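You operate a simulated robot arm through the tools that you are given. There is no shell and no other tool. Be economical: measure what you need, move in short steps, check, and stop when the job is done.

You are at the controls of a simulated two-armed robot. One attempt, no reset.

TASK
Pick up the oil filter element that says "62" from the table behind the block trays with one hand, pass it to the other hand and put it on the pocket of mould 65.

It is judged by the outcome, as a careful person would: the job done as asked, and still so three seconds after it is handed in. It fails if anything else is knocked over, pushed out of place, dropped, spilled or broken.

THE ROBOT
Two 7-joint arms with two-finger parallel grippers on one trunk, on a base that drives. Base frame: it is fixed to the floor where the robot stands at the start and does not move with it; the origin is under the middle of the robot, x ahead of it, y to its left, z up; the surface under the hand at the start is at about z = 500. Readings come in mm, rad, newtons and seconds.
The left shoulder is at the start at [95, 174, 1122], the right one opposite. With the tool pointing down near the work surface each hand reaches from about 100 to 600 mm from the robot's upright axis, wherever it stands, measured 20 degrees to its own side. Places, roughly: pocket of mould 65 [-3400, -2900, 700]. Payload 3.6 kg a hand.
Tool frame (each hand has its own): the origin (TCP) lies between the finger pads and is the grasp point; the fingertips stand 30 mm ahead of it; z points along the fingers, y is the line along which they close. The gripper opens to 110 mm. The fingers are 20 mm wide and 10 mm thick; the gripper's body (48 by 112 mm) begins 55 mm behind the TCP.
Orientation is that of the tool frame in the base frame, as a unit quaternion [w, x, y, z]. With the fingers straight down and closing along the base's y, the tool's x points along the base's -x, its y along +y and its z along -z.

THE INTERFACE
- The arms move only by the tool jog_arm. It takes "left_motion", "right_motion" or both (then of equal length, played together; a hand with none holds still); each is a list that holds one entry, the list of rows, each a list of 7 numbers: the shift along the base's x, y, z in mm, then the turn, a rotation vector about the base's x, y, z in rad, then the opening, from 0 (shut) to 1 (fully open). In form: [[[x, y, z, ax, ay, az, hand], ...]]. A call has 1 to 8 rows; each row shifts and turns the commanded pose from where the row before left it. Each row takes 0.2 s and may step no farther than 50 mm and 0.15 rad from the row before; otherwise, or with a gripper value out of range, the whole call is refused. Where a pose cannot be reached the arm comes as near as it can. A force on the tool above 40 N (or 10 N above the force at the start of the call, whichever is more), or a blocked arm, ends the call early, and 0.2 s more pass. Each finger travels about 153 mm/s and halts on what it meets, pressing with about 29 N; the grip force reading is that of the motor and also rises with nothing between the fingers. The clock runs only during rows and for 0.2 s after the last one: add rows that do not move to give the fingers time. It gives the time, the measured TCP pose, the force on the tool (base axes), the opening and the grip force at its end, in the units of the frame above (readings bear some noise), with the torque about the TCP (base axes, N m) and any sound that the robot's microphone picked up.
- Cameras (640 x 400 px; columns grow to the right, rows downward): "scene" is now at [156.6, -39.5, 1255.5]; the picture's right is [-0.63, -0.78, 0.00], its down [-0.70, 0.57, -0.43] and it looks along [0.34, -0.27, -0.90] (base axes); focal length 270 px, centre (320, 200). "left" rides on the left gripper at [72, -17, -103] in its tool frame; the picture's right is [0.23, 0.97, 0.00], its down [-0.76, 0.18, -0.62] and it looks along [-0.61, 0.14, 0.78] (tool axes); focal length 222 px, centre (320, 200). "right" rides on the right gripper at [72, 17, -103] in its tool frame; the picture's right is [-0.23, 0.97, 0.00], its down [-0.76, -0.18, -0.62] and it looks along [-0.61, -0.14, 0.78] (tool axes); focal length 222 px, centre (320, 200). There is no depth. A picture from a camera that has moved, and an enlarged one, comes with that camera's place and axes in the base frame and with its lens.
- capture(camera): a new picture of that camera. No time passes.
- move_column(by): slides the trunk up (or, below 0, down) by that many mm; the arms and the scene camera ride with it, the base frame stays. It gives what a move gives, with no picture.
- roll_base(legs): drives the robot by 1 to 6 legs, each [ahead, left, turn to the left] in mm, mm and rad, along the robot's own axes; the way and the turn of a leg run together, so that a leg with both is an arc; at most 1500 mm and 3.142 rad a leg. The arms and the cameras ride along, it lands a little off, and it stops where it bumps. It gives what a move gives.
- pan_tilt(pan, tilt): turns the head with the scene camera to pan (to the left, within 1.501 rad either way) and tilt (down, from -0.506 to 1.204), counted from straight ahead of the robot. It gives what a move gives.
- zoom(camera, box): a new picture of the part [left, top, right, bottom] of that camera's present view, enlarged. No time passes.
- close_job(): hands the job in; it is judged then, once.

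Work in short steps. Places have to be worked out from the pictures, the camera data and where the tool is seen: move nearer, look again, correct. Check each grasp and each placing, and mend what went wrong. You have 120 turns and 100 pictures in all, those below and enlarged ones among them. Open the grippers and draw the arms clear of the work before you hand the job in, unless the task says otherwise; then end with one line.

The tools are called after "Call:" as a command line: name --argument value ..., lists and objects as JSON in quotes. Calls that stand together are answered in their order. jog_arm: Moves the arms, as the interface text tells. Its arguments: {"type":"object","properties":{"left_motion":{"type":"array","items":{"type":"array","items":{"type":"array","items":{"type":"number"}}}},"right_motion":{"type":"array","items":{"type":"array","items":{"type":"array","items":{"type":"number"}}}}},"required":[]} The other tools are called the same way: move_column (by) slides the trunk up or down; roll_base (legs) drives the base; pan_tilt (pan, tilt) turns the head that bears the scene camera; capture (camera) takes a picture; zoom (camera, box) takes an enlarged picture of a part of a camera's view; close_job () hands the job in.

At the start:

```text
time_s: 0.0
left_tcp_pos: [279.3, -54.5, 721.9]
left_ee_rot: [0.0, 0.0, 1.0, 0.0]
left_contact_force: [0.1, -0.1, -0.4]
left_torque: [0.01, -0.01, -0.04]
left_opening: 109.9
left_grasp_force: 0.0
right_tcp_pos: [271.9, -309.3, 781.8]
right_ee_rot: [-0.001, 0.0, 1.0, 0.001]
right_contact_force: [0.4, 0.0, 0.9]
right_torque: [0.02, 0.01, -0.02]
right_opening: 109.8
right_grasp_force: 0.0
trunk travel left (down, up): [-239.0, 524.0]
robot x, y, heading: [3.5, -0.5, 0.001]
head pan, tilt: [-0.679, 1.124]
```

scene: 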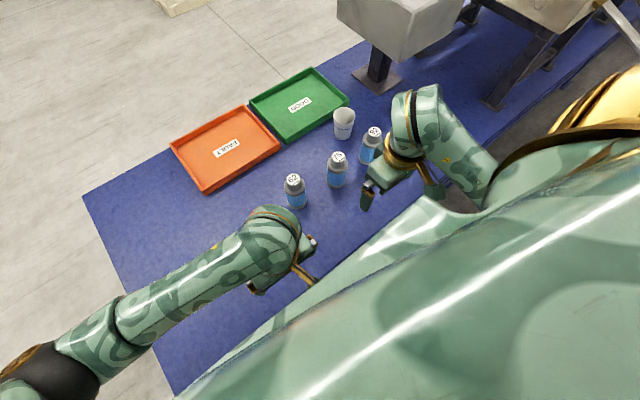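
right: 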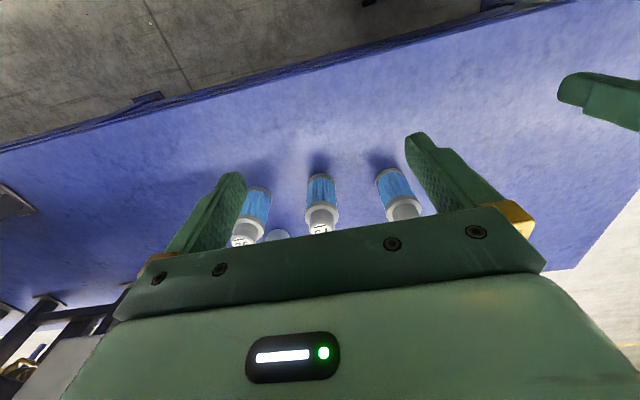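
left: 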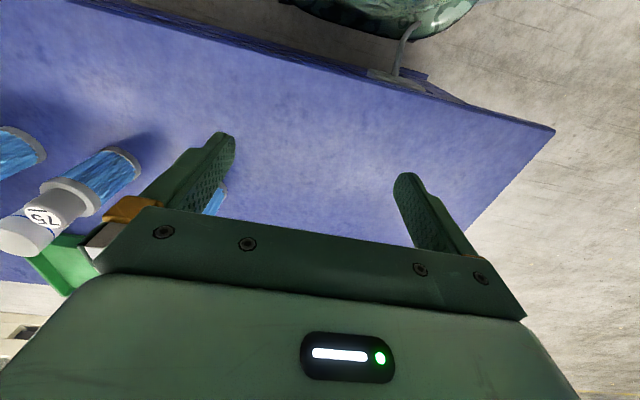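

The scene shows three cylindrical elements with numbers on their tops near the trays. I zoom in to read the numbers.

Call:
zoom --camera "scene" --box '[260, 90, 420, 220]'

Call:
pan_tilt --pan 0 --tilt 0.5

```text
3.08 times, centred on (340, 155) of scene
camera zoom: at [156.6, -39.5, 1255.5], right [-0.63, -0.78, 0.0], down [-0.7, 0.57, -0.43], along [0.34, -0.27, -0.9], focal length 830 px, centre (258, 338)
```

zoom: 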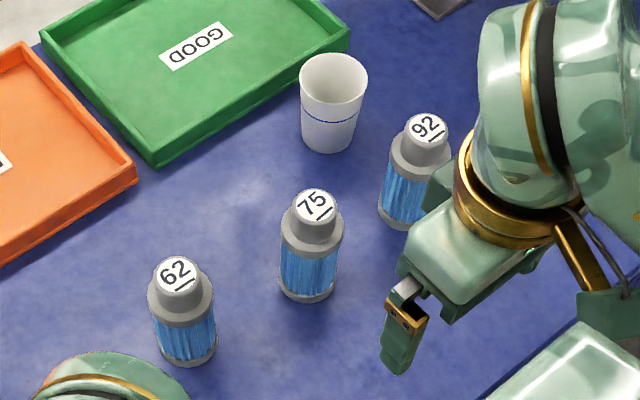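

```text
time_s: 1.1
left_tcp_pos: [279.9, -54.0, 723.4]
left_ee_rot: [0.0, 0.0, 1.0, 0.0]
left_contact_force: [0.2, -0.1, 1.1]
left_torque: [0.0, 0.0, -0.03]
left_opening: 110.0
left_grasp_force: 0.0
right_tcp_pos: [271.7, -309.9, 778.8]
right_ee_rot: [-0.001, 0.0, 1.0, 0.0]
right_contact_force: [-0.1, 0.9, -1.0]
right_torque: [0.01, 0.01, 0.0]
right_opening: 109.9
right_grasp_force: 0.0
trunk travel left (down, up): [-239.0, 524.0]
robot x, y, heading: [-3.5, 2.6, 0.003]
head pan, tilt: [0.0, 0.499]
```

Element 62 is the nearest one, at about [490, -215], with its top near z 620. I look around to check which table this is and how the room lies.

Call:
capture --camera "scene"

Call:
pan_tilt --pan -1.4 --tilt 0.3

Call:
capture --camera "scene"

Call:
pan_tilt --pan 1.4 --tilt 0.3

Call:
capture --camera "scene"

```text
95 pictures are left
camera scene: at [199.8, -1.0, 1304.7], right [0.0, -1.0, 0.0], down [-0.48, 0.0, -0.88], along [0.88, 0.0, -0.48], focal length 270 px, centre (320, 200)
```

scene: 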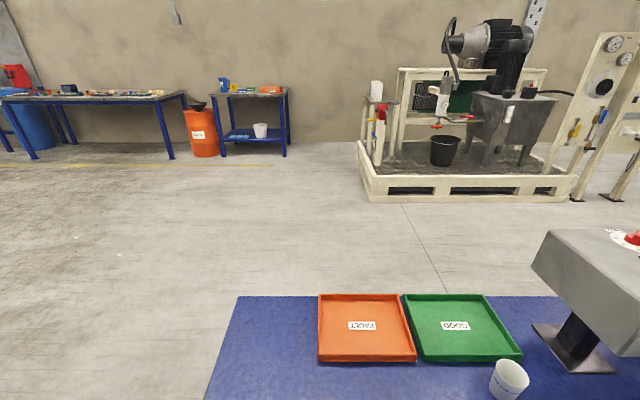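

```text
time_s: 2.6
left_tcp_pos: [280.1, -54.5, 722.3]
left_ee_rot: [0.001, 0.0, 1.0, 0.0]
left_contact_force: [0.5, 0.2, 0.2]
left_torque: [-0.01, -0.02, -0.01]
left_opening: 110.1
left_grasp_force: 0.0
right_tcp_pos: [272.7, -309.6, 780.3]
right_ee_rot: [-0.001, 0.0, 1.0, 0.001]
right_contact_force: [-0.7, -0.1, -0.6]
right_torque: [0.01, -0.01, 0.0]
right_opening: 110.0
right_grasp_force: 0.0
trunk travel left (down, up): [-239.0, 524.0]
robot x, y, heading: [1.1, 0.1, 0.005]
head pan, tilt: [-1.4, 0.3]
```

```text
94 pictures are left
camera scene: at [124.8, -92.9, 1323.1], right [-0.99, -0.17, 0.0], down [-0.05, 0.29, -0.96], along [0.16, -0.94, -0.3], focal length 270 px, centre (320, 200)
```

scene: 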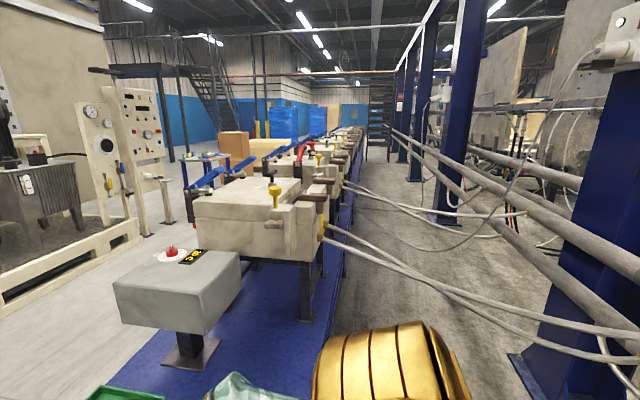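

```text
time_s: 5.0
left_tcp_pos: [281.0, -54.5, 721.3]
left_ee_rot: [0.0, 0.0, 1.0, 0.0]
left_contact_force: [0.1, 0.7, -0.7]
left_torque: [-0.03, -0.02, 0.04]
left_opening: 109.7
left_grasp_force: 0.1
right_tcp_pos: [272.1, -308.5, 780.6]
right_ee_rot: [-0.002, -0.001, 1.0, 0.001]
right_contact_force: [-0.9, -0.4, 0.2]
right_torque: [0.01, 0.01, 0.04]
right_opening: 110.0
right_grasp_force: 0.1
trunk travel left (down, up): [-239.0, 524.0]
robot x, y, heading: [-2.1, -3.8, -0.002]
head pan, tilt: [1.4, 0.3]
```

```text
93 pictures are left
camera scene: at [124.8, 91.1, 1323.2], right [0.99, -0.17, 0.0], down [-0.05, -0.29, -0.96], along [0.16, 0.94, -0.3], focal length 270 px, centre (320, 200)
```

scene: 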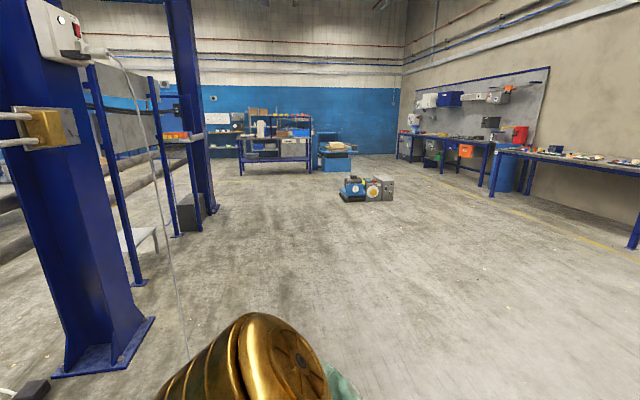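

The trays, the cup and elements 62, 75 and 92 all stand on this blue bench, and the mould lies behind the robot. My plan is to grip 62 on the body with the right hand tilted 45° and pass it to the left hand, which takes the cap from above. I bring the right hand to a pre-grasp and move the left hand aside.

Call:
jog_arm --right_motion '[[[15, 10, -10, 0, -0.131, 0, 1], [20, 16, -15, 0, -0.131, 0, 1], [20, 17, -20, 0, -0.131, 0, 1], [20, 17, -20, 0, -0.131, 0, 1], [20, 17, -20, 0, -0.131, 0, 1], [15, 17, -10, 0, -0.131, 0, 1], [0, 0, 0, 0, 0, 0, 1]]]' --left_motion '[[[0, 20, 10, 0, 0, 0, 1], [0, 30, 10, 0, 0, 0, 1], [0, 30, 10, 0, 0, 0, 1], [0, 30, 10, 0, 0, 0, 1], [0, 20, 10, 0, 0, 0, 1], [0, 10, 0, 0, 0, 0, 1], [0, 0, 0, 0, 0, 0, 1]]]'

Call:
pan_tilt --pan -0.45 --tilt 1.0

Call:
capture --camera "scene"

Call:
capture --camera "right"

```text
time_s: 5.8
left_tcp_pos: [280.0, 15.7, 749.2]
left_ee_rot: [-0.001, 0.001, 1.0, -0.001]
left_contact_force: [-0.6, 0.0, -0.4]
left_torque: [-0.05, 0.0, 0.0]
left_opening: 110.2
left_grasp_force: 0.1
right_tcp_pos: [325.1, -349.5, 759.3]
right_ee_rot: [0.167, -0.072, 0.976, -0.123]
right_contact_force: [0.4, 0.0, 0.0]
right_torque: [0.02, 0.0, -0.04]
right_opening: 110.2
right_grasp_force: 0.1
trunk travel left (down, up): [-239.0, 524.0]
robot x, y, heading: [-0.7, 0.9, -0.002]
head pan, tilt: [1.4, 0.3]
stopped in row 3 (right hand): the arm was blocked; the commanded pose is now the measured one
```

```text
time_s: 7.7
left_tcp_pos: [279.1, 15.8, 749.6]
left_ee_rot: [0.0, 0.0, 1.0, 0.001]
left_contact_force: [-0.6, 0.8, 0.0]
left_torque: [-0.03, -0.01, 0.03]
left_opening: 110.0
left_grasp_force: 0.1
right_tcp_pos: [325.5, -349.5, 758.6]
right_ee_rot: [0.166, -0.073, 0.976, -0.121]
right_contact_force: [-0.4, 0.4, -0.6]
right_torque: [-0.01, 0.01, 0.02]
right_opening: 109.9
right_grasp_force: 0.0
trunk travel left (down, up): [-239.0, 524.0]
robot x, y, heading: [2.0, -1.6, 0.004]
head pan, tilt: [-0.45, 1.0]
```

```text
92 pictures are left
camera scene: at [171.6, -31.1, 1263.7], right [-0.43, -0.9, 0.0], down [-0.76, 0.37, -0.54], along [0.49, -0.23, -0.84], focal length 270 px, centre (320, 200)
```

scene: 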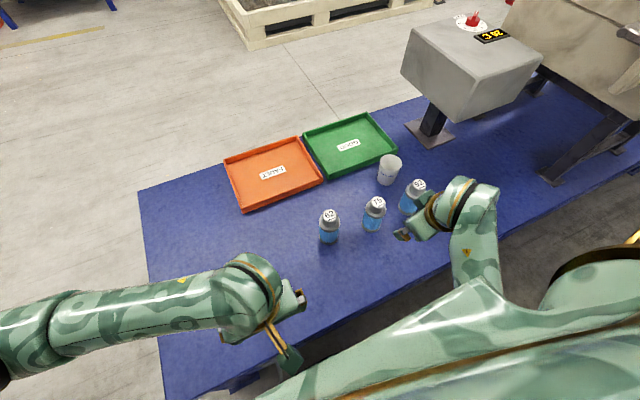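

```text
91 pictures are left
camera right: at [218.7, -324.0, 828.4], right [0.11, 0.98, -0.18], down [0.52, 0.1, 0.85], along [0.85, -0.19, -0.49], focal length 222 px, centre (320, 200)
```

right: 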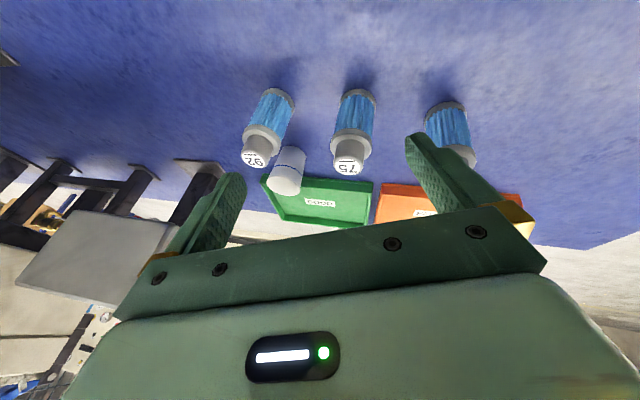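

The right arm was cramped: it stopped in row 3 and its orientation drifted. I back the base 130 mm for room and look at the result.

Call:
roll_base --legs '[[-130, 0, 0]]'

Call:
jog_arm --right_motion '[[[30, 10, 15, 0.05, -0.07, -0.007, 1], [40, 12, 0, 0.05, -0.07, -0.007, 1], [40, 12, 0, 0.05, -0.07, -0.007, 1], [40, 20, 0, 0.05, -0.08, -0.007, 1], [30, 20, -10, 0.05, -0.08, -0.007, 1], [0, 20, -20, 0.033, -0.08, -0.007, 1], [0, 0, 0, 0, 0, 0, 1]]]'

Call:
capture --camera "scene"

```text
time_s: 8.9
left_tcp_pos: [150.1, 16.5, 748.5]
left_ee_rot: [0.0, 0.0, 1.0, 0.0]
left_contact_force: [0.0, 0.1, -0.1]
left_torque: [0.01, 0.01, 0.03]
left_opening: 110.0
left_grasp_force: 0.1
right_tcp_pos: [192.9, -348.3, 759.5]
right_ee_rot: [0.167, -0.072, 0.976, -0.121]
right_contact_force: [-0.4, 0.0, 0.4]
right_torque: [0.03, 0.01, -0.01]
right_opening: 109.8
right_grasp_force: 0.1
trunk travel left (down, up): [-239.0, 524.0]
robot x, y, heading: [-130.5, 1.2, 0.004]
head pan, tilt: [-0.45, 1.0]
```

```text
time_s: 9.6
left_tcp_pos: [149.5, 15.8, 748.5]
left_ee_rot: [-0.001, 0.0, 1.0, 0.0]
left_contact_force: [-0.7, -1.0, -0.3]
left_torque: [-0.02, 0.03, 0.01]
left_opening: 110.2
left_grasp_force: 0.1
right_tcp_pos: [259.0, -390.4, 795.4]
right_ee_rot: [0.221, -0.088, 0.955, -0.177]
right_contact_force: [0.8, -0.1, -0.3]
right_torque: [-0.01, 0.02, -0.01]
right_opening: 109.8
right_grasp_force: 0.1
trunk travel left (down, up): [-239.0, 524.0]
robot x, y, heading: [-130.4, -1.6, 0.002]
head pan, tilt: [-0.45, 1.0]
stopped in row 3 (right hand): the arm was blocked; the commanded pose is now the measured one
```

```text
90 pictures are left
camera scene: at [41.4, -31.0, 1263.6], right [-0.43, -0.9, 0.0], down [-0.76, 0.37, -0.54], along [0.49, -0.23, -0.84], focal length 270 px, centre (320, 200)
```

scene: 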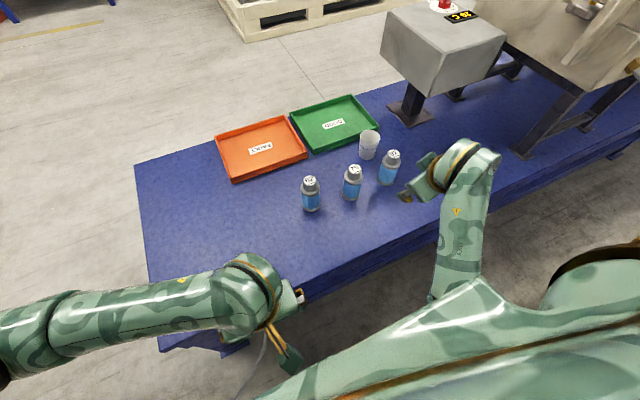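

The arm jams again when tilting forward. I return it to tool-down while moving farther out, where it should have more freedom.

Call:
jog_arm --right_motion '[[[0, 0, 0, 0.072, 0.09, -0.036, 1], [0, 0, 0, 0.072, 0.09, -0.036, 1], [30, 10, 0, 0.072, 0.09, -0.036, 1], [30, 20, 0, 0.072, 0.09, -0.036, 1], [40, 30, 0, 0.072, 0.09, -0.036, 1], [40, 30, 0, 0, 0, 0, 1], [0, 0, 0, 0, 0, 0, 1]]]'

```text
time_s: 11.2
left_tcp_pos: [149.8, 17.6, 749.0]
left_ee_rot: [0.001, 0.0, 1.0, 0.0]
left_contact_force: [0.4, 0.9, 0.2]
left_torque: [-0.02, 0.0, 0.01]
left_opening: 110.1
left_grasp_force: 0.0
right_tcp_pos: [398.8, -301.0, 795.1]
right_ee_rot: [-0.002, 0.002, 1.0, -0.002]
right_contact_force: [-0.5, 0.0, -0.2]
right_torque: [-0.03, -0.01, -0.01]
right_opening: 110.1
right_grasp_force: 0.1
trunk travel left (down, up): [-239.0, 524.0]
robot x, y, heading: [-130.4, 1.8, 0.001]
head pan, tilt: [-0.45, 1.0]
```

Tool-down works here. I test the forward tilt on its own, in place.

Call:
jog_arm --right_motion '[[[0, 0, 0, 0, -0.13, 0, 1], [0, 0, 0, 0, -0.13, 0, 1], [0, 0, 0, 0, -0.13, 0, 1], [0, 0, 0, 0, -0.13, 0, 1], [0, 0, 0, 0, -0.13, 0, 1], [0, 0, 0, 0, 0, 0, 1]]]'

```text
time_s: 12.8
left_tcp_pos: [149.3, 17.5, 748.8]
left_ee_rot: [0.0, 0.0, 1.0, 0.0]
left_contact_force: [-0.3, 0.3, 0.2]
left_torque: [-0.01, 0.02, 0.0]
left_opening: 110.0
left_grasp_force: 0.0
right_tcp_pos: [434.3, -334.4, 856.7]
right_ee_rot: [0.376, 0.005, 0.926, -0.037]
right_contact_force: [0.0, 0.1, 0.4]
right_torque: [-0.02, 0.02, 0.0]
right_opening: 110.1
right_grasp_force: 0.0
trunk travel left (down, up): [-239.0, 524.0]
robot x, y, heading: [-130.5, 0.7, -0.0]
head pan, tilt: [-0.45, 1.0]
stopped in row 6 (right hand): the arm was blocked; the commanded pose is now the measured one
```

The tilt was reached, but the hand rose because it is too near the shoulder. Going lower gives room, so I move toward the pre-grasp at [395, -215, 660] and fix the small orientation error.

Call:
jog_arm --right_motion '[[[0, 30, -20, 0, 0, 0.02, 1], [0, 30, -25, 0, 0, 0.02, 1], [0, 30, -30, 0, 0, 0.02, 1], [-10, 29, -30, 0, 0, 0.02, 1], [-10, 0, -45, 0, 0, 0, 1], [-10, 0, -45, 0, 0, 0, 1], [0, 0, 0, 0, 0, 0, 1]]]'

Call:
capture --camera "scene"

Call:
capture --camera "right"

```text
time_s: 13.4
left_tcp_pos: [150.4, 16.1, 748.9]
left_ee_rot: [0.0, -0.002, 1.0, 0.0]
left_contact_force: [0.6, -0.6, 0.1]
left_torque: [0.01, 0.03, 0.0]
left_opening: 110.0
left_grasp_force: 0.0
right_tcp_pos: [486.6, -293.4, 908.8]
right_ee_rot: [0.469, -0.008, 0.881, -0.055]
right_contact_force: [-0.4, -0.7, -0.7]
right_torque: [0.0, -0.02, 0.03]
right_opening: 109.8
right_grasp_force: 0.1
trunk travel left (down, up): [-239.0, 524.0]
robot x, y, heading: [-132.0, -4.2, -0.0]
head pan, tilt: [-0.45, 1.0]
stopped in row 3 (right hand): the arm was blocked; the commanded pose is now the measured one
```

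```text
89 pictures are left
camera scene: at [41.6, -31.4, 1263.6], right [-0.43, -0.9, 0.0], down [-0.76, 0.37, -0.54], along [0.49, -0.23, -0.84], focal length 270 px, centre (320, 200)
```

scene: 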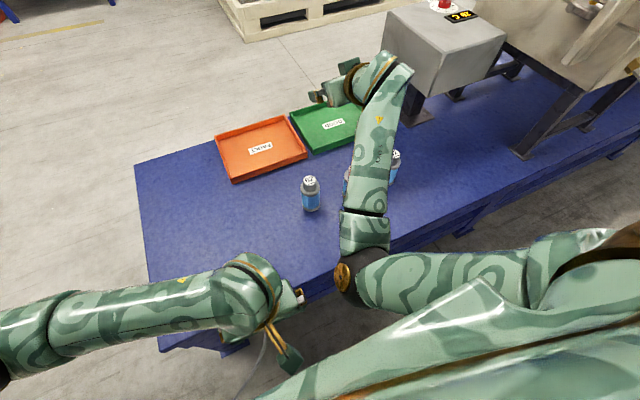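

```text
88 pictures are left
camera right: at [360.3, -273.0, 906.1], right [0.16, 0.98, 0.09], down [-0.1, -0.07, 0.99], along [0.98, -0.17, 0.08], focal length 222 px, centre (320, 200)
```

right: 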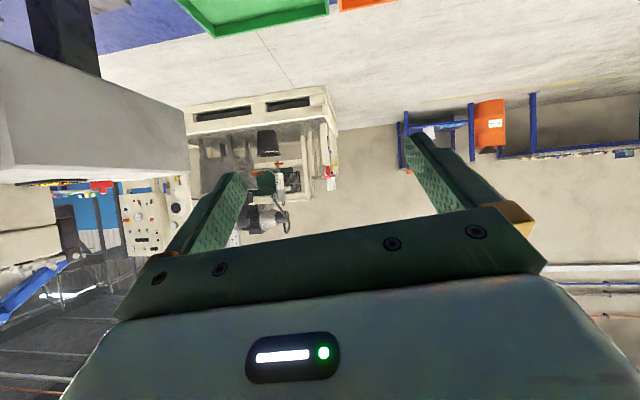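

The arm configuration drifts when it is folded this high. I return to tool-down first, then go low and tilt there, where the arm is more extended.

Call:
jog_arm --right_motion '[[[-5, 0, 0, 0.0163, 0.1396, -0.0024, 1], [-10, 0, -10, 0.0163, 0.1396, -0.0024, 1], [-10, 0, -15, 0.0163, 0.1396, -0.0024, 1], [-10, 0, -20, 0.0163, 0.1396, -0.0024, 1], [-10, 0, -20, 0.0163, 0.1396, -0.0024, 1], [-20, 10, -20, 0.0163, 0.1396, -0.0024, 1], [-20, 10, -25, 0.0163, 0.1396, -0.0024, 1], [0, 0, 0, 0, 0, 0, 1]]]'

Call:
capture --camera "scene"

```text
time_s: 15.2
left_tcp_pos: [150.0, 16.5, 749.9]
left_ee_rot: [-0.001, 0.0, 1.0, 0.001]
left_contact_force: [0.6, -0.8, 0.3]
left_torque: [0.01, -0.02, -0.01]
left_opening: 110.1
left_grasp_force: 0.1
right_tcp_pos: [400.8, -268.9, 796.1]
right_ee_rot: [-0.005, 0.001, 1.0, 0.004]
right_contact_force: [0.2, 0.0, 0.1]
right_torque: [0.0, -0.01, -0.03]
right_opening: 110.2
right_grasp_force: 0.0
trunk travel left (down, up): [-239.0, 524.0]
robot x, y, heading: [-131.5, 0.1, 0.004]
head pan, tilt: [-0.45, 1.0]
```

```text
87 pictures are left
camera scene: at [41.5, -30.9, 1263.6], right [-0.43, -0.9, 0.0], down [-0.76, 0.37, -0.54], along [0.49, -0.23, -0.84], focal length 270 px, centre (320, 200)
```

scene: 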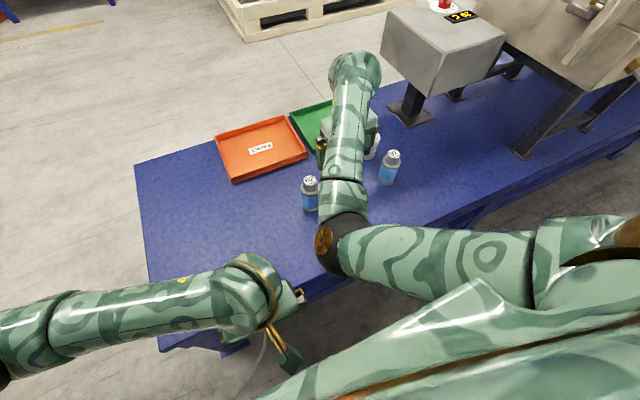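

The elbow has swung inward and low. I raise the trunk 150 mm so that the arm extends downward, then lower the hand.

Call:
move_column --by 150

Call:
jog_arm --right_motion '[[[0, 0, -45, 0, 0, 0, 1], [0, 5, -45, 0, 0, 0, 1], [0, 10, -45, 0, 0, 0, 1], [0, 10, -45, 0, 0, 0, 1], [-10, 10, -40, 0, 0, 0, 1], [-10, 10, -30, 0, 0, 0, 1], [0, 0, 0, 0, 0, 0, 1]]]'

Call:
capture --camera "scene"

```text
time_s: 17.0
left_tcp_pos: [149.9, 16.8, 899.0]
left_ee_rot: [-0.001, 0.0, 1.0, 0.0]
left_contact_force: [0.0, -0.4, 0.0]
left_torque: [0.01, 0.02, 0.0]
left_opening: 110.3
left_grasp_force: 0.0
right_tcp_pos: [400.9, -268.8, 945.7]
right_ee_rot: [-0.003, 0.002, 1.0, 0.005]
right_contact_force: [0.3, -0.3, 0.2]
right_torque: [-0.03, -0.01, -0.01]
right_opening: 110.0
right_grasp_force: 0.2
trunk travel left (down, up): [-389.0, 374.0]
robot x, y, heading: [-132.0, 0.2, 0.0]
head pan, tilt: [-0.45, 1.0]
```

```text
time_s: 18.6
left_tcp_pos: [150.1, 16.9, 898.8]
left_ee_rot: [0.0, 0.0, 1.0, 0.0]
left_contact_force: [-0.7, 0.7, -0.2]
left_torque: [-0.02, -0.02, -0.03]
left_opening: 110.2
left_grasp_force: 0.1
right_tcp_pos: [380.0, -222.4, 696.7]
right_ee_rot: [-0.002, 0.002, 1.0, 0.005]
right_contact_force: [0.6, 0.3, 0.0]
right_torque: [-0.04, 0.0, 0.0]
right_opening: 110.0
right_grasp_force: 0.1
trunk travel left (down, up): [-389.0, 374.0]
robot x, y, heading: [-128.9, 0.1, 0.001]
head pan, tilt: [-0.45, 1.0]
```

```text
86 pictures are left
camera scene: at [-18.0, -30.4, 1416.7], right [-0.43, -0.9, 0.0], down [-0.76, 0.37, -0.54], along [0.49, -0.23, -0.84], focal length 270 px, centre (320, 200)
```

scene: 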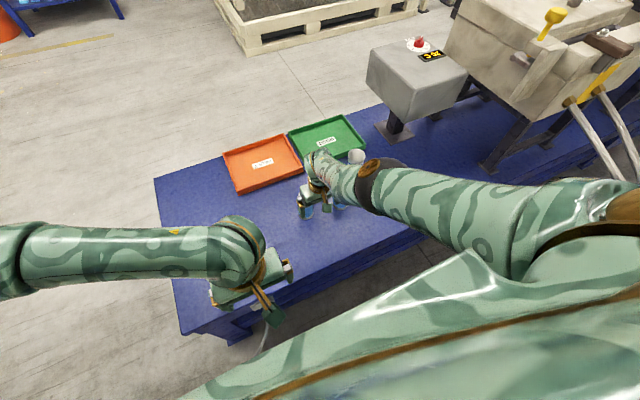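

The arm is extended normally now, with the TCP at [380, -222, 697] tool-down. I tilt forward 0.78 rad here.

Call:
jog_arm --right_motion '[[[0, 0, 0, 0, -0.13, 0, 1], [0, 0, 0, 0, -0.13, 0, 1], [0, 0, 0, 0, -0.13, 0, 1], [0, 0, 0, 0, -0.13, 0, 1], [0, 0, 0, 0, -0.13, 0, 1], [0, 0, 0, 0, -0.13, 0, 1], [0, 0, 0, 0, 0, 0, 1]]]'

Call:
capture --camera "right"

```text
time_s: 19.6
left_tcp_pos: [150.6, 16.2, 899.0]
left_ee_rot: [0.0, -0.001, 1.0, 0.0]
left_contact_force: [0.2, 0.7, -0.2]
left_torque: [0.01, -0.02, -0.01]
left_opening: 110.3
left_grasp_force: 0.1
right_tcp_pos: [484.3, -248.2, 797.8]
right_ee_rot: [0.342, 0.008, 0.94, -0.008]
right_contact_force: [0.4, 0.2, 0.1]
right_torque: [0.01, 0.02, 0.02]
right_opening: 110.5
right_grasp_force: 0.0
right hand out of reach, approached as far as the arm can: row 5
trunk travel left (down, up): [-389.0, 374.0]
robot x, y, heading: [-128.6, -1.4, 0.003]
head pan, tilt: [-0.45, 1.0]
stopped in row 5 (right hand): the arm was blocked; the commanded pose is now the measured one
```

```text
85 pictures are left
camera right: at [361.8, -228.3, 830.8], right [0.19, 0.97, 0.14], down [0.18, -0.17, 0.97], along [0.96, -0.16, -0.21], focal length 222 px, centre (320, 200)
```

right: 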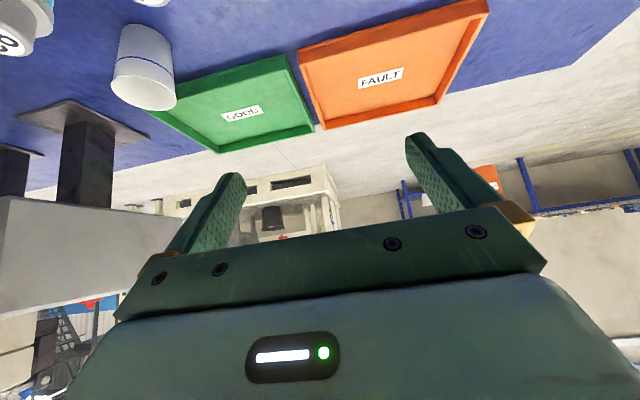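

The forward tilt is poor for this arm because its forearm comes from the right. I return to tool-down, then try a tilt toward the left with a 60° yaw, which should suit the arm.

Call:
jog_arm --right_motion '[[[-15, 4, -10, 0, 0.14, 0, 1], [-20, 6, -15, 0, 0.14, 0, 1], [-20, 6, -15, 0, 0.14, 0, 1], [-20, 6, -20, 0, 0.14, 0, 1], [-20, 4, -18, 0, 0.138, 0, 1], [0, 0, 0, 0, 0, 0, 1]]]'

Call:
jog_arm --right_motion '[[[0, 0, 0, 0, 0, 0.15, 1], [0, 0, 0, 0, 0, 0.15, 1], [0, 0, 0, 0, 0, 0.15, 1], [0, 0, 0, 0, 0, 0.15, 1], [0, 0, 0, 0, 0, 0.15, 1], [0, 0, 0, 0, 0, 0.15, 1], [0, 0, 0, 0, 0, 0.147, 1], [0, 0, 0, 0, 0, 0, 1]]]'

```text
time_s: 21.0
left_tcp_pos: [150.5, 16.3, 899.9]
left_ee_rot: [0.0, 0.0, 1.0, 0.0]
left_contact_force: [1.6, -0.1, 0.5]
left_torque: [-0.01, 0.02, 0.0]
left_opening: 109.9
left_grasp_force: 0.1
right_tcp_pos: [387.0, -217.1, 718.7]
right_ee_rot: [-0.003, 0.004, 1.0, -0.007]
right_contact_force: [-0.4, 0.2, -0.4]
right_torque: [0.05, 0.02, -0.03]
right_opening: 110.1
right_grasp_force: 0.0
trunk travel left (down, up): [-389.0, 374.0]
robot x, y, heading: [-133.0, -2.5, 0.002]
head pan, tilt: [-0.45, 1.0]
```

```text
time_s: 22.8
left_tcp_pos: [150.1, 17.2, 899.6]
left_ee_rot: [0.0, 0.0, 1.0, -0.001]
left_contact_force: [0.0, -0.3, 0.1]
left_torque: [-0.02, 0.01, 0.02]
left_opening: 110.1
left_grasp_force: 0.0
right_tcp_pos: [387.2, -216.8, 717.8]
right_ee_rot: [0.002, -0.497, 0.868, -0.007]
right_contact_force: [0.7, -0.1, -0.5]
right_torque: [-0.01, 0.02, 0.02]
right_opening: 109.9
right_grasp_force: 0.1
trunk travel left (down, up): [-389.0, 374.0]
robot x, y, heading: [-131.5, 1.9, 0.002]
head pan, tilt: [-0.45, 1.0]
```

The yaw works. Next I tilt 0.78 rad about [0.866, -0.5, 0].

Call:
jog_arm --right_motion '[[[0, 0, 0, 0.1126, -0.065, 0, 1], [0, 0, 0, 0.1126, -0.065, 0, 1], [0, 0, 0, 0.1126, -0.065, 0, 1], [0, 0, 0, 0.1126, -0.065, 0, 1], [0, 0, 0, 0.1126, -0.065, 0, 1], [0, 0, 0, 0.1126, -0.065, 0, 1], [0, 0, 0, 0, 0, 0, 1]]]'

Call:
capture --camera "scene"

Call:
capture --camera "right"

```text
time_s: 24.4
left_tcp_pos: [149.8, 16.2, 899.5]
left_ee_rot: [-0.001, -0.001, 1.0, -0.001]
left_contact_force: [-0.7, -0.1, -0.3]
left_torque: [-0.02, 0.01, 0.03]
left_opening: 109.9
left_grasp_force: 0.1
right_tcp_pos: [387.4, -215.4, 717.6]
right_ee_rot: [0.33, -0.456, 0.805, 0.186]
right_contact_force: [-0.7, 0.2, -0.1]
right_torque: [0.03, 0.03, 0.02]
right_opening: 109.8
right_grasp_force: 0.0
trunk travel left (down, up): [-389.0, 374.0]
robot x, y, heading: [-132.5, -2.0, 0.002]
head pan, tilt: [-0.45, 1.0]
```

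```text
84 pictures are left
camera scene: at [-17.8, -30.6, 1416.6], right [-0.43, -0.9, 0.0], down [-0.76, 0.37, -0.54], along [0.49, -0.23, -0.84], focal length 270 px, centre (320, 200)
```

scene: 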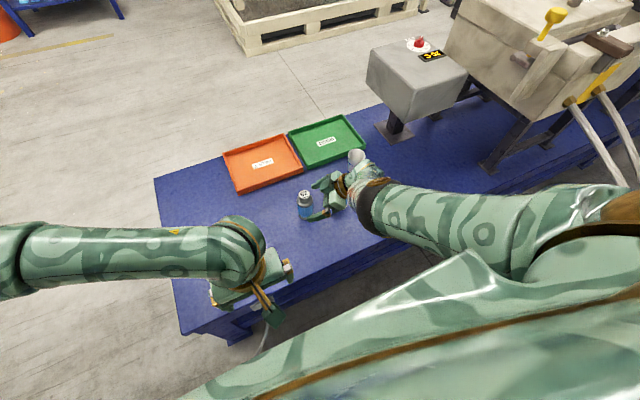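

```text
83 pictures are left
camera right: at [308.2, -313.9, 741.5], right [-0.75, 0.64, 0.16], down [0.2, 0.0, 0.98], along [0.63, 0.77, -0.13], focal length 222 px, centre (320, 200)
```

right: 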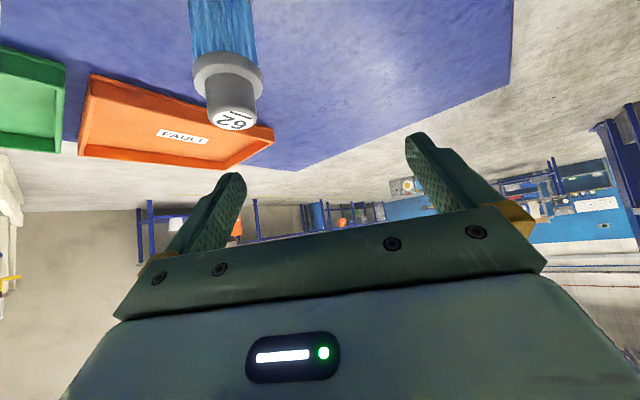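

The tilt works well with the arm holding position. I zoom in on element 62 to triangulate it.

Call:
zoom --camera "scene" --box '[264, 160, 360, 235]'

Call:
zoom --camera "right" --box '[140, 0, 332, 150]'

```text
5.33 times, centred on (312, 198) of scene
camera zoom: at [-17.8, -30.6, 1416.6], right [-0.43, -0.9, 0.0], down [-0.76, 0.37, -0.54], along [0.49, -0.23, -0.84], focal length 1440 px, centre (363, 213)
```

zoom: 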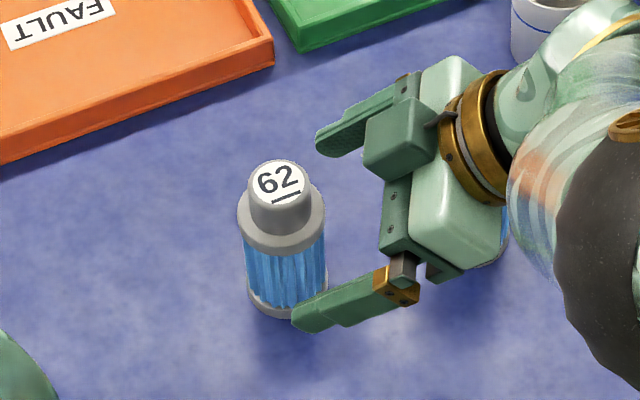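

```text
2.67 times, centred on (236, 75) of right
camera zoom: at [308.2, -313.9, 741.5], right [-0.75, 0.64, 0.16], down [0.2, 0.0, 0.98], along [0.63, 0.77, -0.13], focal length 592 px, centre (544, 533)
```

zoom: 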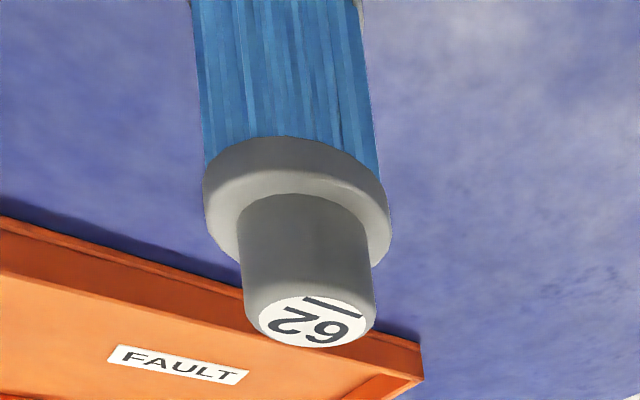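

Triangulation puts the axis of 62 at about [487, -205], with the top at z 627 and the cap about 41 mm wide. I reduce the yaw to 40° to stay clear of 75 and move to the pre-grasp at [427, -255, 623].

Call:
jog_arm --right_motion '[[[10, -10, 0, 0, 0, -0.1167, 1], [10, -10, -10, 0, 0, -0.1167, 1], [10, -10, -20, 0, 0, -0.1167, 1], [10, -10, -30, 0, 0, 0, 1], [0, 0, -35, 0, 0, 0, 1], [0, 0, 0, 0, 0, 0, 1]]]'

Call:
zoom --camera "scene" --box '[264, 160, 392, 260]'

Call:
capture --camera "right"

```text
time_s: 25.8
left_tcp_pos: [150.7, 16.3, 898.7]
left_ee_rot: [0.001, 0.0, 1.0, 0.0]
left_contact_force: [0.7, 0.4, -0.6]
left_torque: [0.01, 0.02, 0.01]
left_opening: 110.0
left_grasp_force: 0.1
right_tcp_pos: [391.9, -241.0, 668.0]
right_ee_rot: [0.357, -0.309, 0.873, 0.125]
right_contact_force: [-0.5, 0.0, -0.5]
right_torque: [0.02, 0.0, 0.0]
right_opening: 110.0
right_grasp_force: 0.1
right hand out of reach, approached as far as the arm can: row 3, 4, 5
trunk travel left (down, up): [-389.0, 374.0]
robot x, y, heading: [-130.4, -0.1, -0.003]
head pan, tilt: [-0.45, 1.0]
```

```text
4.00 times, centred on (328, 210) of scene
camera zoom: at [-17.7, -31.2, 1416.6], right [-0.43, -0.9, 0.0], down [-0.76, 0.37, -0.54], along [0.49, -0.23, -0.84], focal length 1080 px, centre (288, 160)
```

zoom: 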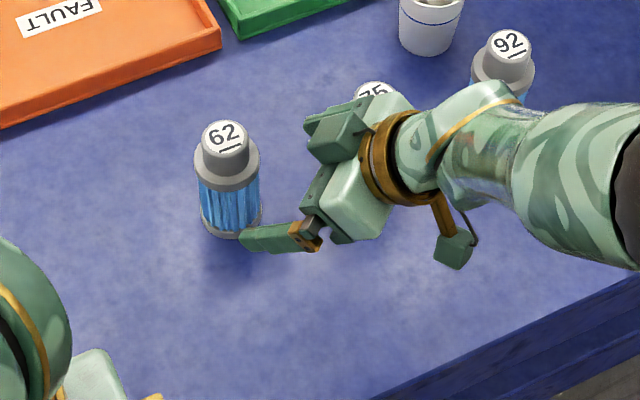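

```text
79 pictures are left
camera right: at [283.4, -305.7, 693.1], right [-0.49, 0.86, 0.16], down [0.19, -0.07, 0.98], along [0.85, 0.51, -0.13], focal length 222 px, centre (320, 200)
```

right: 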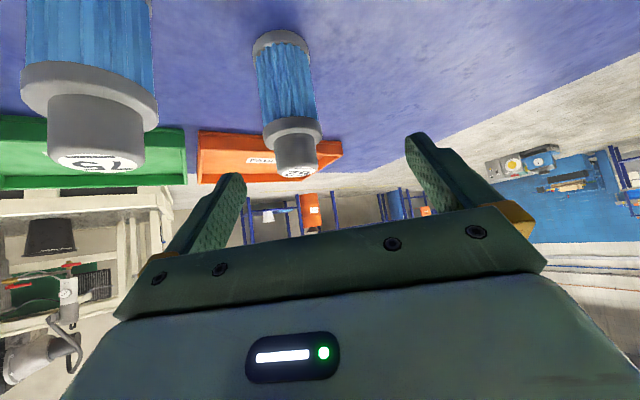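

The orientation is right, but the arm is at full stretch with the trunk this high. I raise the hand, lower the trunk 110 mm, and go to the pre-grasp again.

Call:
jog_arm --right_motion '[[[0, 0, 45, 0, 0, 0, 1], [0, 0, 45, 0, 0, 0, 1], [0, 0, 0, 0, 0, 0, 1]]]'

Call:
move_column --by -110

```text
time_s: 26.6
left_tcp_pos: [150.8, 16.6, 899.1]
left_ee_rot: [0.0, 0.0, 1.0, 0.001]
left_contact_force: [-1.2, 0.4, 0.4]
left_torque: [-0.02, 0.02, 0.02]
left_opening: 109.9
left_grasp_force: 0.1
right_tcp_pos: [435.3, -250.5, 711.0]
right_ee_rot: [0.357, -0.31, 0.872, 0.126]
right_contact_force: [0.3, -0.5, 0.6]
right_torque: [-0.02, 0.0, 0.01]
right_opening: 110.0
right_grasp_force: 0.2
right hand out of reach, approached as far as the arm can: row 1, 2
trunk travel left (down, up): [-389.0, 374.0]
robot x, y, heading: [-131.5, 2.6, 0.002]
head pan, tilt: [-0.45, 1.0]
```

```text
time_s: 28.0
left_tcp_pos: [149.5, 17.0, 788.8]
left_ee_rot: [0.001, -0.001, 1.0, 0.001]
left_contact_force: [-0.8, 0.4, 0.4]
left_torque: [0.02, 0.04, 0.01]
left_opening: 109.8
left_grasp_force: 0.1
right_tcp_pos: [415.7, -251.7, 557.1]
right_ee_rot: [0.321, -0.303, 0.887, 0.138]
right_contact_force: [-1.1, -1.1, -0.1]
right_torque: [0.0, -0.04, 0.03]
right_opening: 110.1
right_grasp_force: 0.0
trunk travel left (down, up): [-279.0, 484.0]
robot x, y, heading: [-132.1, 3.6, 0.004]
head pan, tilt: [-0.45, 1.0]
```

The hand settled lower than expected, at z 557, with no forces. I look before going on.

Call:
zoom --camera "scene" --box '[240, 120, 432, 270]'

Call:
capture --camera "right"

```text
2.67 times, centred on (336, 195) of scene
camera zoom: at [22.2, -31.1, 1305.0], right [-0.43, -0.9, 0.0], down [-0.76, 0.37, -0.54], along [0.49, -0.23, -0.84], focal length 720 px, centre (277, 213)
```

zoom: 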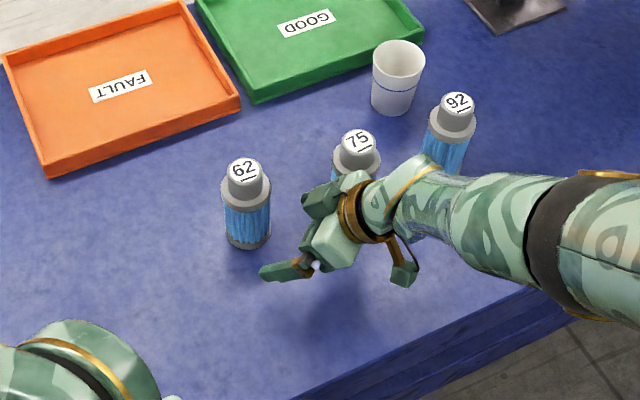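

```text
77 pictures are left
camera right: at [309.8, -316.3, 590.3], right [-0.47, 0.86, 0.2], down [0.27, -0.07, 0.96], along [0.84, 0.51, -0.2], focal length 222 px, centre (320, 200)
```

right: 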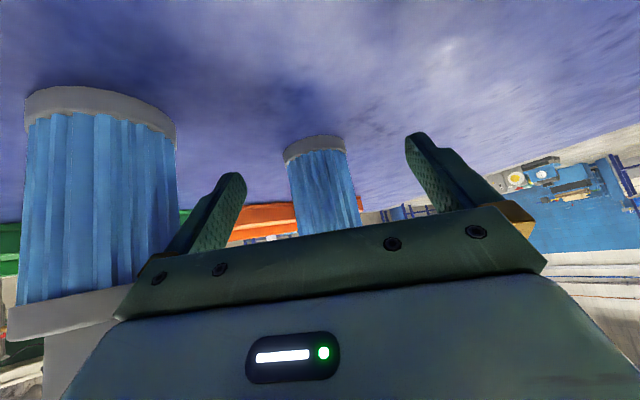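

The fingers are open, clear of 75, and 62 lies ahead between them. I send a zero row to sync the commanded pose before approaching.

Call:
jog_arm --right_motion '[[[0, 0, 0, 0, 0, 0, 1]]]'

```text
time_s: 28.4
left_tcp_pos: [150.2, 16.7, 789.0]
left_ee_rot: [-0.001, -0.001, 1.0, -0.001]
left_contact_force: [-0.5, -0.1, 0.7]
left_torque: [-0.01, 0.04, 0.01]
left_opening: 110.3
left_grasp_force: 0.0
right_tcp_pos: [415.7, -251.1, 555.9]
right_ee_rot: [0.321, -0.304, 0.886, 0.138]
right_contact_force: [0.0, 0.8, -0.3]
right_torque: [-0.01, -0.01, 0.0]
right_opening: 110.0
right_grasp_force: 0.0
trunk travel left (down, up): [-279.0, 484.0]
robot x, y, heading: [-133.1, 4.7, 0.002]
head pan, tilt: [-0.45, 1.0]
```

Stable. I move forward about two thirds of the way with a slight extra tilt, then check.

Call:
jog_arm --right_motion '[[[16, 9, -1, 0.016, -0.017, 0, 1], [16, 9, -1, 0.016, -0.017, 0, 1], [12, 8, -1, 0.016, -0.017, 0, 1], [0, 0, 0, 0, 0, 0, 1]]]'

Call:
zoom --camera "scene" --box '[264, 150, 392, 250]'

Call:
capture --camera "right"

```text
time_s: 29.4
left_tcp_pos: [149.0, 17.6, 788.4]
left_ee_rot: [-0.001, -0.001, 1.0, 0.001]
left_contact_force: [0.3, 0.2, 1.1]
left_torque: [-0.03, -0.02, 0.02]
left_opening: 110.1
left_grasp_force: 0.1
right_tcp_pos: [436.2, -201.6, 567.7]
right_ee_rot: [0.35, -0.299, 0.875, 0.151]
right_contact_force: [-0.1, -0.2, -0.1]
right_torque: [-0.01, -0.01, -0.01]
right_opening: 110.2
right_grasp_force: 0.1
right hand out of reach, approached as far as the arm can: row 1, 2, 3
trunk travel left (down, up): [-279.0, 484.0]
robot x, y, heading: [-132.8, 1.1, 0.002]
head pan, tilt: [-0.45, 1.0]
```

```text
4.00 times, centred on (328, 200) of scene
camera zoom: at [22.7, -31.2, 1304.8], right [-0.43, -0.9, 0.0], down [-0.76, 0.37, -0.54], along [0.49, -0.23, -0.84], focal length 1080 px, centre (288, 200)
```

zoom: 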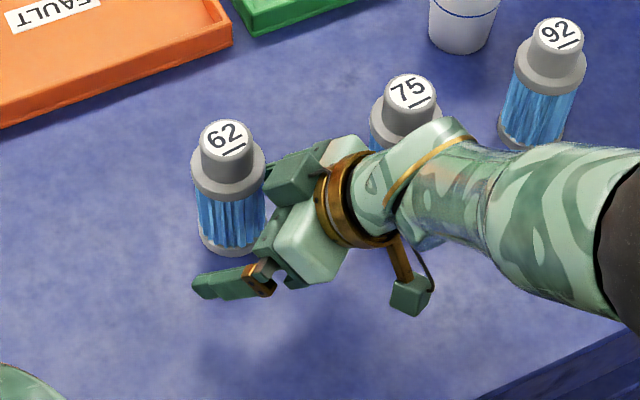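

```text
75 pictures are left
camera right: at [328.2, -269.1, 593.3], right [-0.48, 0.85, 0.21], down [0.23, -0.12, 0.97], along [0.85, 0.52, -0.14], focal length 222 px, centre (320, 200)
```

right: 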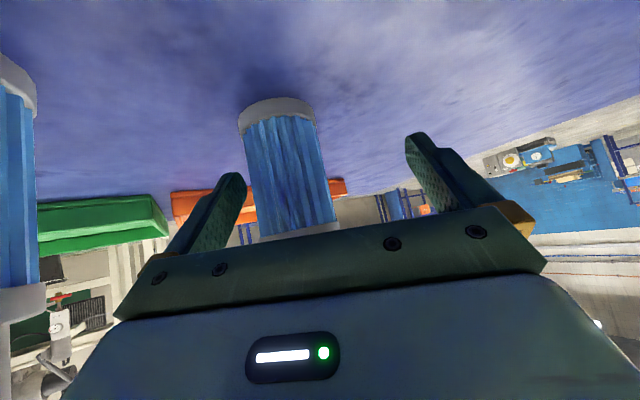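

The arm is at its reach limit (about 800 mm from the shoulder), not jammed by yaw. I retract, lift above the elements, then drive the base forward again.

Call:
jog_arm --right_motion '[[[-25, -10, 15, 0, 0, 0, 1], [-35, -5, 25, 0, 0, 0, 1], [-20, 0, 40, 0, 0, 0, 1], [0, 0, 45, 0, 0, 0, 1], [0, 0, 45, 0, 0, 0, 1], [0, 0, 0, 0, 0, 0, 1]]]'

Call:
capture --camera "scene"

```text
time_s: 30.8
left_tcp_pos: [149.6, 17.4, 789.3]
left_ee_rot: [0.001, -0.001, 1.0, 0.0]
left_contact_force: [0.1, 0.8, 0.3]
left_torque: [-0.02, -0.01, 0.03]
left_opening: 110.0
left_grasp_force: 0.1
right_tcp_pos: [436.0, -255.3, 650.8]
right_ee_rot: [0.361, -0.299, 0.874, 0.126]
right_contact_force: [0.5, 0.3, 0.9]
right_torque: [0.0, 0.04, 0.0]
right_opening: 109.9
right_grasp_force: 0.1
right hand out of reach, approached as far as the arm can: row 1, 2, 3, 4
trunk travel left (down, up): [-279.0, 484.0]
robot x, y, heading: [-129.5, -0.9, 0.005]
head pan, tilt: [-0.45, 1.0]
```

```text
74 pictures are left
camera scene: at [23.3, -30.6, 1304.7], right [-0.43, -0.9, 0.0], down [-0.76, 0.37, -0.54], along [0.49, -0.23, -0.84], focal length 270 px, centre (320, 200)
```

scene: 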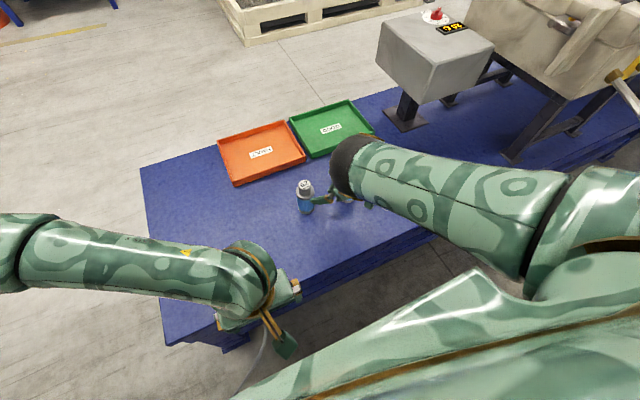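

The forearm and wrist geometry makes this tilt awkward for the right arm, and 75 crowds its side. The free table is on the left side of 62, so I switch roles: the left hand picks from the left and the right hand receives. First I untilt, raise and retract the right hand.

Call:
jog_arm --right_motion '[[[0, 0, 20, 0, 0, 0, 1], [-10, 0, 25, -0.08, 0.1025, 0, 1], [-15, -5, 25, -0.08, 0.1025, 0, 1], [-20, -5, 25, -0.08, 0.1025, 0, 1], [-20, -5, 25, -0.08, 0.1025, 0, 1], [-20, -5, 20, -0.08, 0.1025, 0, 1], [-20, -5, 20, -0.08, 0.1025, 0, 1], [0, 0, 0, 0, 0, 0, 1]]]'

Call:
jog_arm --right_motion '[[[-30, -5, 0, 0, 0, -0.13, 1], [-40, -5, 0, 0, 0, -0.13, 1], [-40, -5, 0, 0, 0, -0.13, 1], [-40, -5, 0, 0, 0, -0.13, 1], [-20, 0, 0, 0, 0, -0.13, 1], [0, 0, 0, 0, 0, 0, 1]]]'

Call:
capture --camera "scene"

```text
time_s: 32.6
left_tcp_pos: [150.8, 17.3, 788.8]
left_ee_rot: [0.0, -0.002, 1.0, 0.0]
left_contact_force: [0.1, 0.4, -0.2]
left_torque: [0.02, 0.01, 0.03]
left_opening: 110.0
left_grasp_force: 0.1
right_tcp_pos: [335.0, -289.9, 809.3]
right_ee_rot: [0.002, -0.323, 0.947, 0.001]
right_contact_force: [0.4, 0.5, 0.2]
right_torque: [0.02, 0.03, 0.01]
right_opening: 110.2
right_grasp_force: 0.0
right hand out of reach, approached as far as the arm can: row 7
trunk travel left (down, up): [-279.0, 484.0]
robot x, y, heading: [-131.9, 2.6, 0.002]
head pan, tilt: [-0.45, 1.0]
```

```text
time_s: 34.0
left_tcp_pos: [150.1, 17.8, 789.5]
left_ee_rot: [-0.001, 0.0, 1.0, 0.002]
left_contact_force: [0.5, 0.1, -0.7]
left_torque: [0.04, 0.0, 0.01]
left_opening: 110.2
left_grasp_force: 0.0
right_tcp_pos: [166.3, -319.5, 809.4]
right_ee_rot: [0.002, -0.003, 1.0, 0.0]
right_contact_force: [0.7, 1.0, 0.6]
right_torque: [0.01, 0.01, -0.03]
right_opening: 109.8
right_grasp_force: 0.0
right hand out of reach, approached as far as the arm can: row 1, 2
trunk travel left (down, up): [-279.0, 484.0]
robot x, y, heading: [-129.6, 0.6, 0.001]
head pan, tilt: [-0.45, 1.0]
```

```text
73 pictures are left
camera scene: at [22.8, -31.0, 1304.8], right [-0.43, -0.9, 0.0], down [-0.76, 0.37, -0.54], along [0.49, -0.23, -0.84], focal length 270 px, centre (320, 200)
```

scene: 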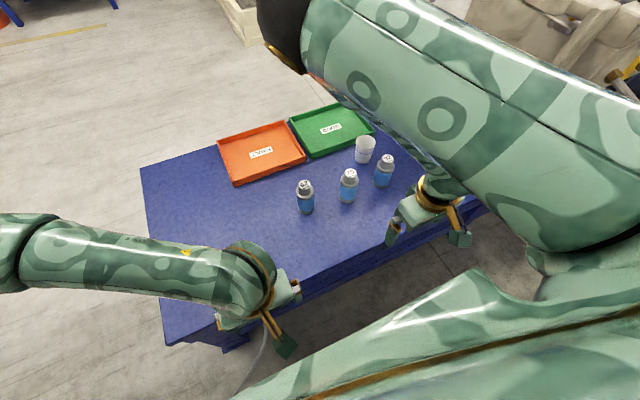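

The elements are all standing. I shift the base right by 420 mm and forward by 100 mm so that 62 lies on the left hand's side, and raise the left hand slightly.

Call:
roll_base --legs '[[0, -420, 0], [100, 0, 0]]'

Call:
pan_tilt --pan 0.3 --tilt 1.0

Call:
capture --camera "scene"

```text
time_s: 37.4
left_tcp_pos: [251.6, -406.5, 788.6]
left_ee_rot: [-0.001, 0.001, 1.0, 0.001]
left_contact_force: [-0.2, -0.3, -0.3]
left_torque: [-0.01, 0.0, 0.02]
left_opening: 109.8
left_grasp_force: 0.0
right_tcp_pos: [268.8, -744.0, 808.0]
right_ee_rot: [0.002, -0.002, 1.0, 0.001]
right_contact_force: [-0.3, -0.5, 0.4]
right_torque: [0.03, 0.02, 0.02]
right_opening: 110.0
right_grasp_force: 0.2
trunk travel left (down, up): [-279.0, 484.0]
robot x, y, heading: [-24.4, -422.5, -0.005]
head pan, tilt: [-0.45, 1.0]
```

```text
time_s: 38.5
left_tcp_pos: [251.5, -408.0, 788.4]
left_ee_rot: [0.0, 0.0, 1.0, 0.001]
left_contact_force: [0.0, 0.8, 0.2]
left_torque: [0.0, 0.01, -0.01]
left_opening: 110.1
left_grasp_force: 0.0
right_tcp_pos: [267.9, -743.8, 808.4]
right_ee_rot: [0.002, -0.002, 1.0, 0.001]
right_contact_force: [0.2, -0.8, -0.5]
right_torque: [0.02, -0.02, 0.01]
right_opening: 109.9
right_grasp_force: 0.1
trunk travel left (down, up): [-279.0, 484.0]
robot x, y, heading: [-28.2, -420.3, -0.001]
head pan, tilt: [0.3, 1.0]
```

```text
72 pictures are left
camera scene: at [128.3, -403.9, 1304.8], right [0.29, -0.96, 0.0], down [-0.8, -0.25, -0.54], along [0.52, 0.16, -0.84], focal length 270 px, centre (320, 200)
```

scene: 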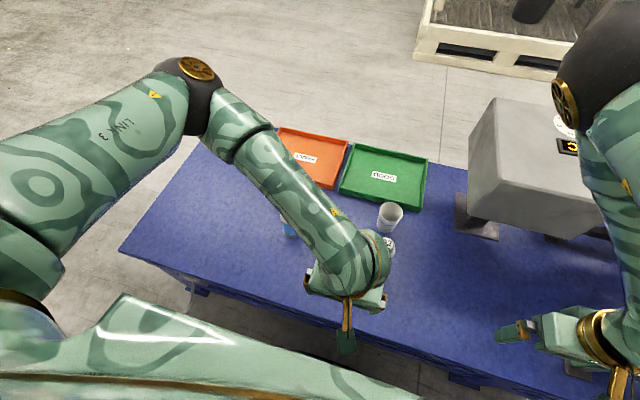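

The left arm's elbow is out to the left, as wanted. I move the left hand to about [440, -120, 740], passing in front of the elements, then start the yaw.

Call:
jog_arm --left_motion '[[[0, 45, 0, 0, 0, 0, 1], [0, 48, 0, 0, 0, 0, 1], [10, 48, 0, 0, 0, 0, 1], [30, 38, 0, 0, 0, 0, 1], [30, 38, 0, 0, 0, 0, 1], [40, 25, -10, 0, 0, 0, 1], [40, 23, -20, 0, 0, 0, 1], [38, 23, -18, 0, 0, 0, 1]]]'

Call:
jog_arm --left_motion '[[[0, 0, 0, 0, 0, -0.15, 1], [0, 0, 0, 0, 0, -0.15, 1], [0, 0, 0, 0, 0, -0.15, 1], [0, 0, 0, 0, 0, -0.15, 1], [0, 0, 0, 0, 0, -0.15, 1], [0, 0, 0, 0, 0, -0.15, 1], [0, 0, 0, 0, 0, -0.15, 1], [0, 0, 0, 0, 0, -0.15, 1]]]'

```text
refused: row 7 steps farther than a row can; nothing moved
```

```text
time_s: 40.3
left_tcp_pos: [252.4, -406.6, 788.8]
left_ee_rot: [-0.001, 0.566, 0.824, -0.001]
left_contact_force: [-0.1, -0.5, 1.2]
left_torque: [-0.02, 0.02, 0.02]
left_opening: 110.0
left_grasp_force: 0.0
right_tcp_pos: [267.1, -743.1, 810.0]
right_ee_rot: [0.002, -0.001, 1.0, 0.002]
right_contact_force: [1.0, -0.2, 0.0]
right_torque: [-0.01, 0.01, 0.01]
right_opening: 110.3
right_grasp_force: 0.1
trunk travel left (down, up): [-279.0, 484.0]
robot x, y, heading: [-25.3, -422.1, -0.007]
head pan, tilt: [0.3, 1.0]
```

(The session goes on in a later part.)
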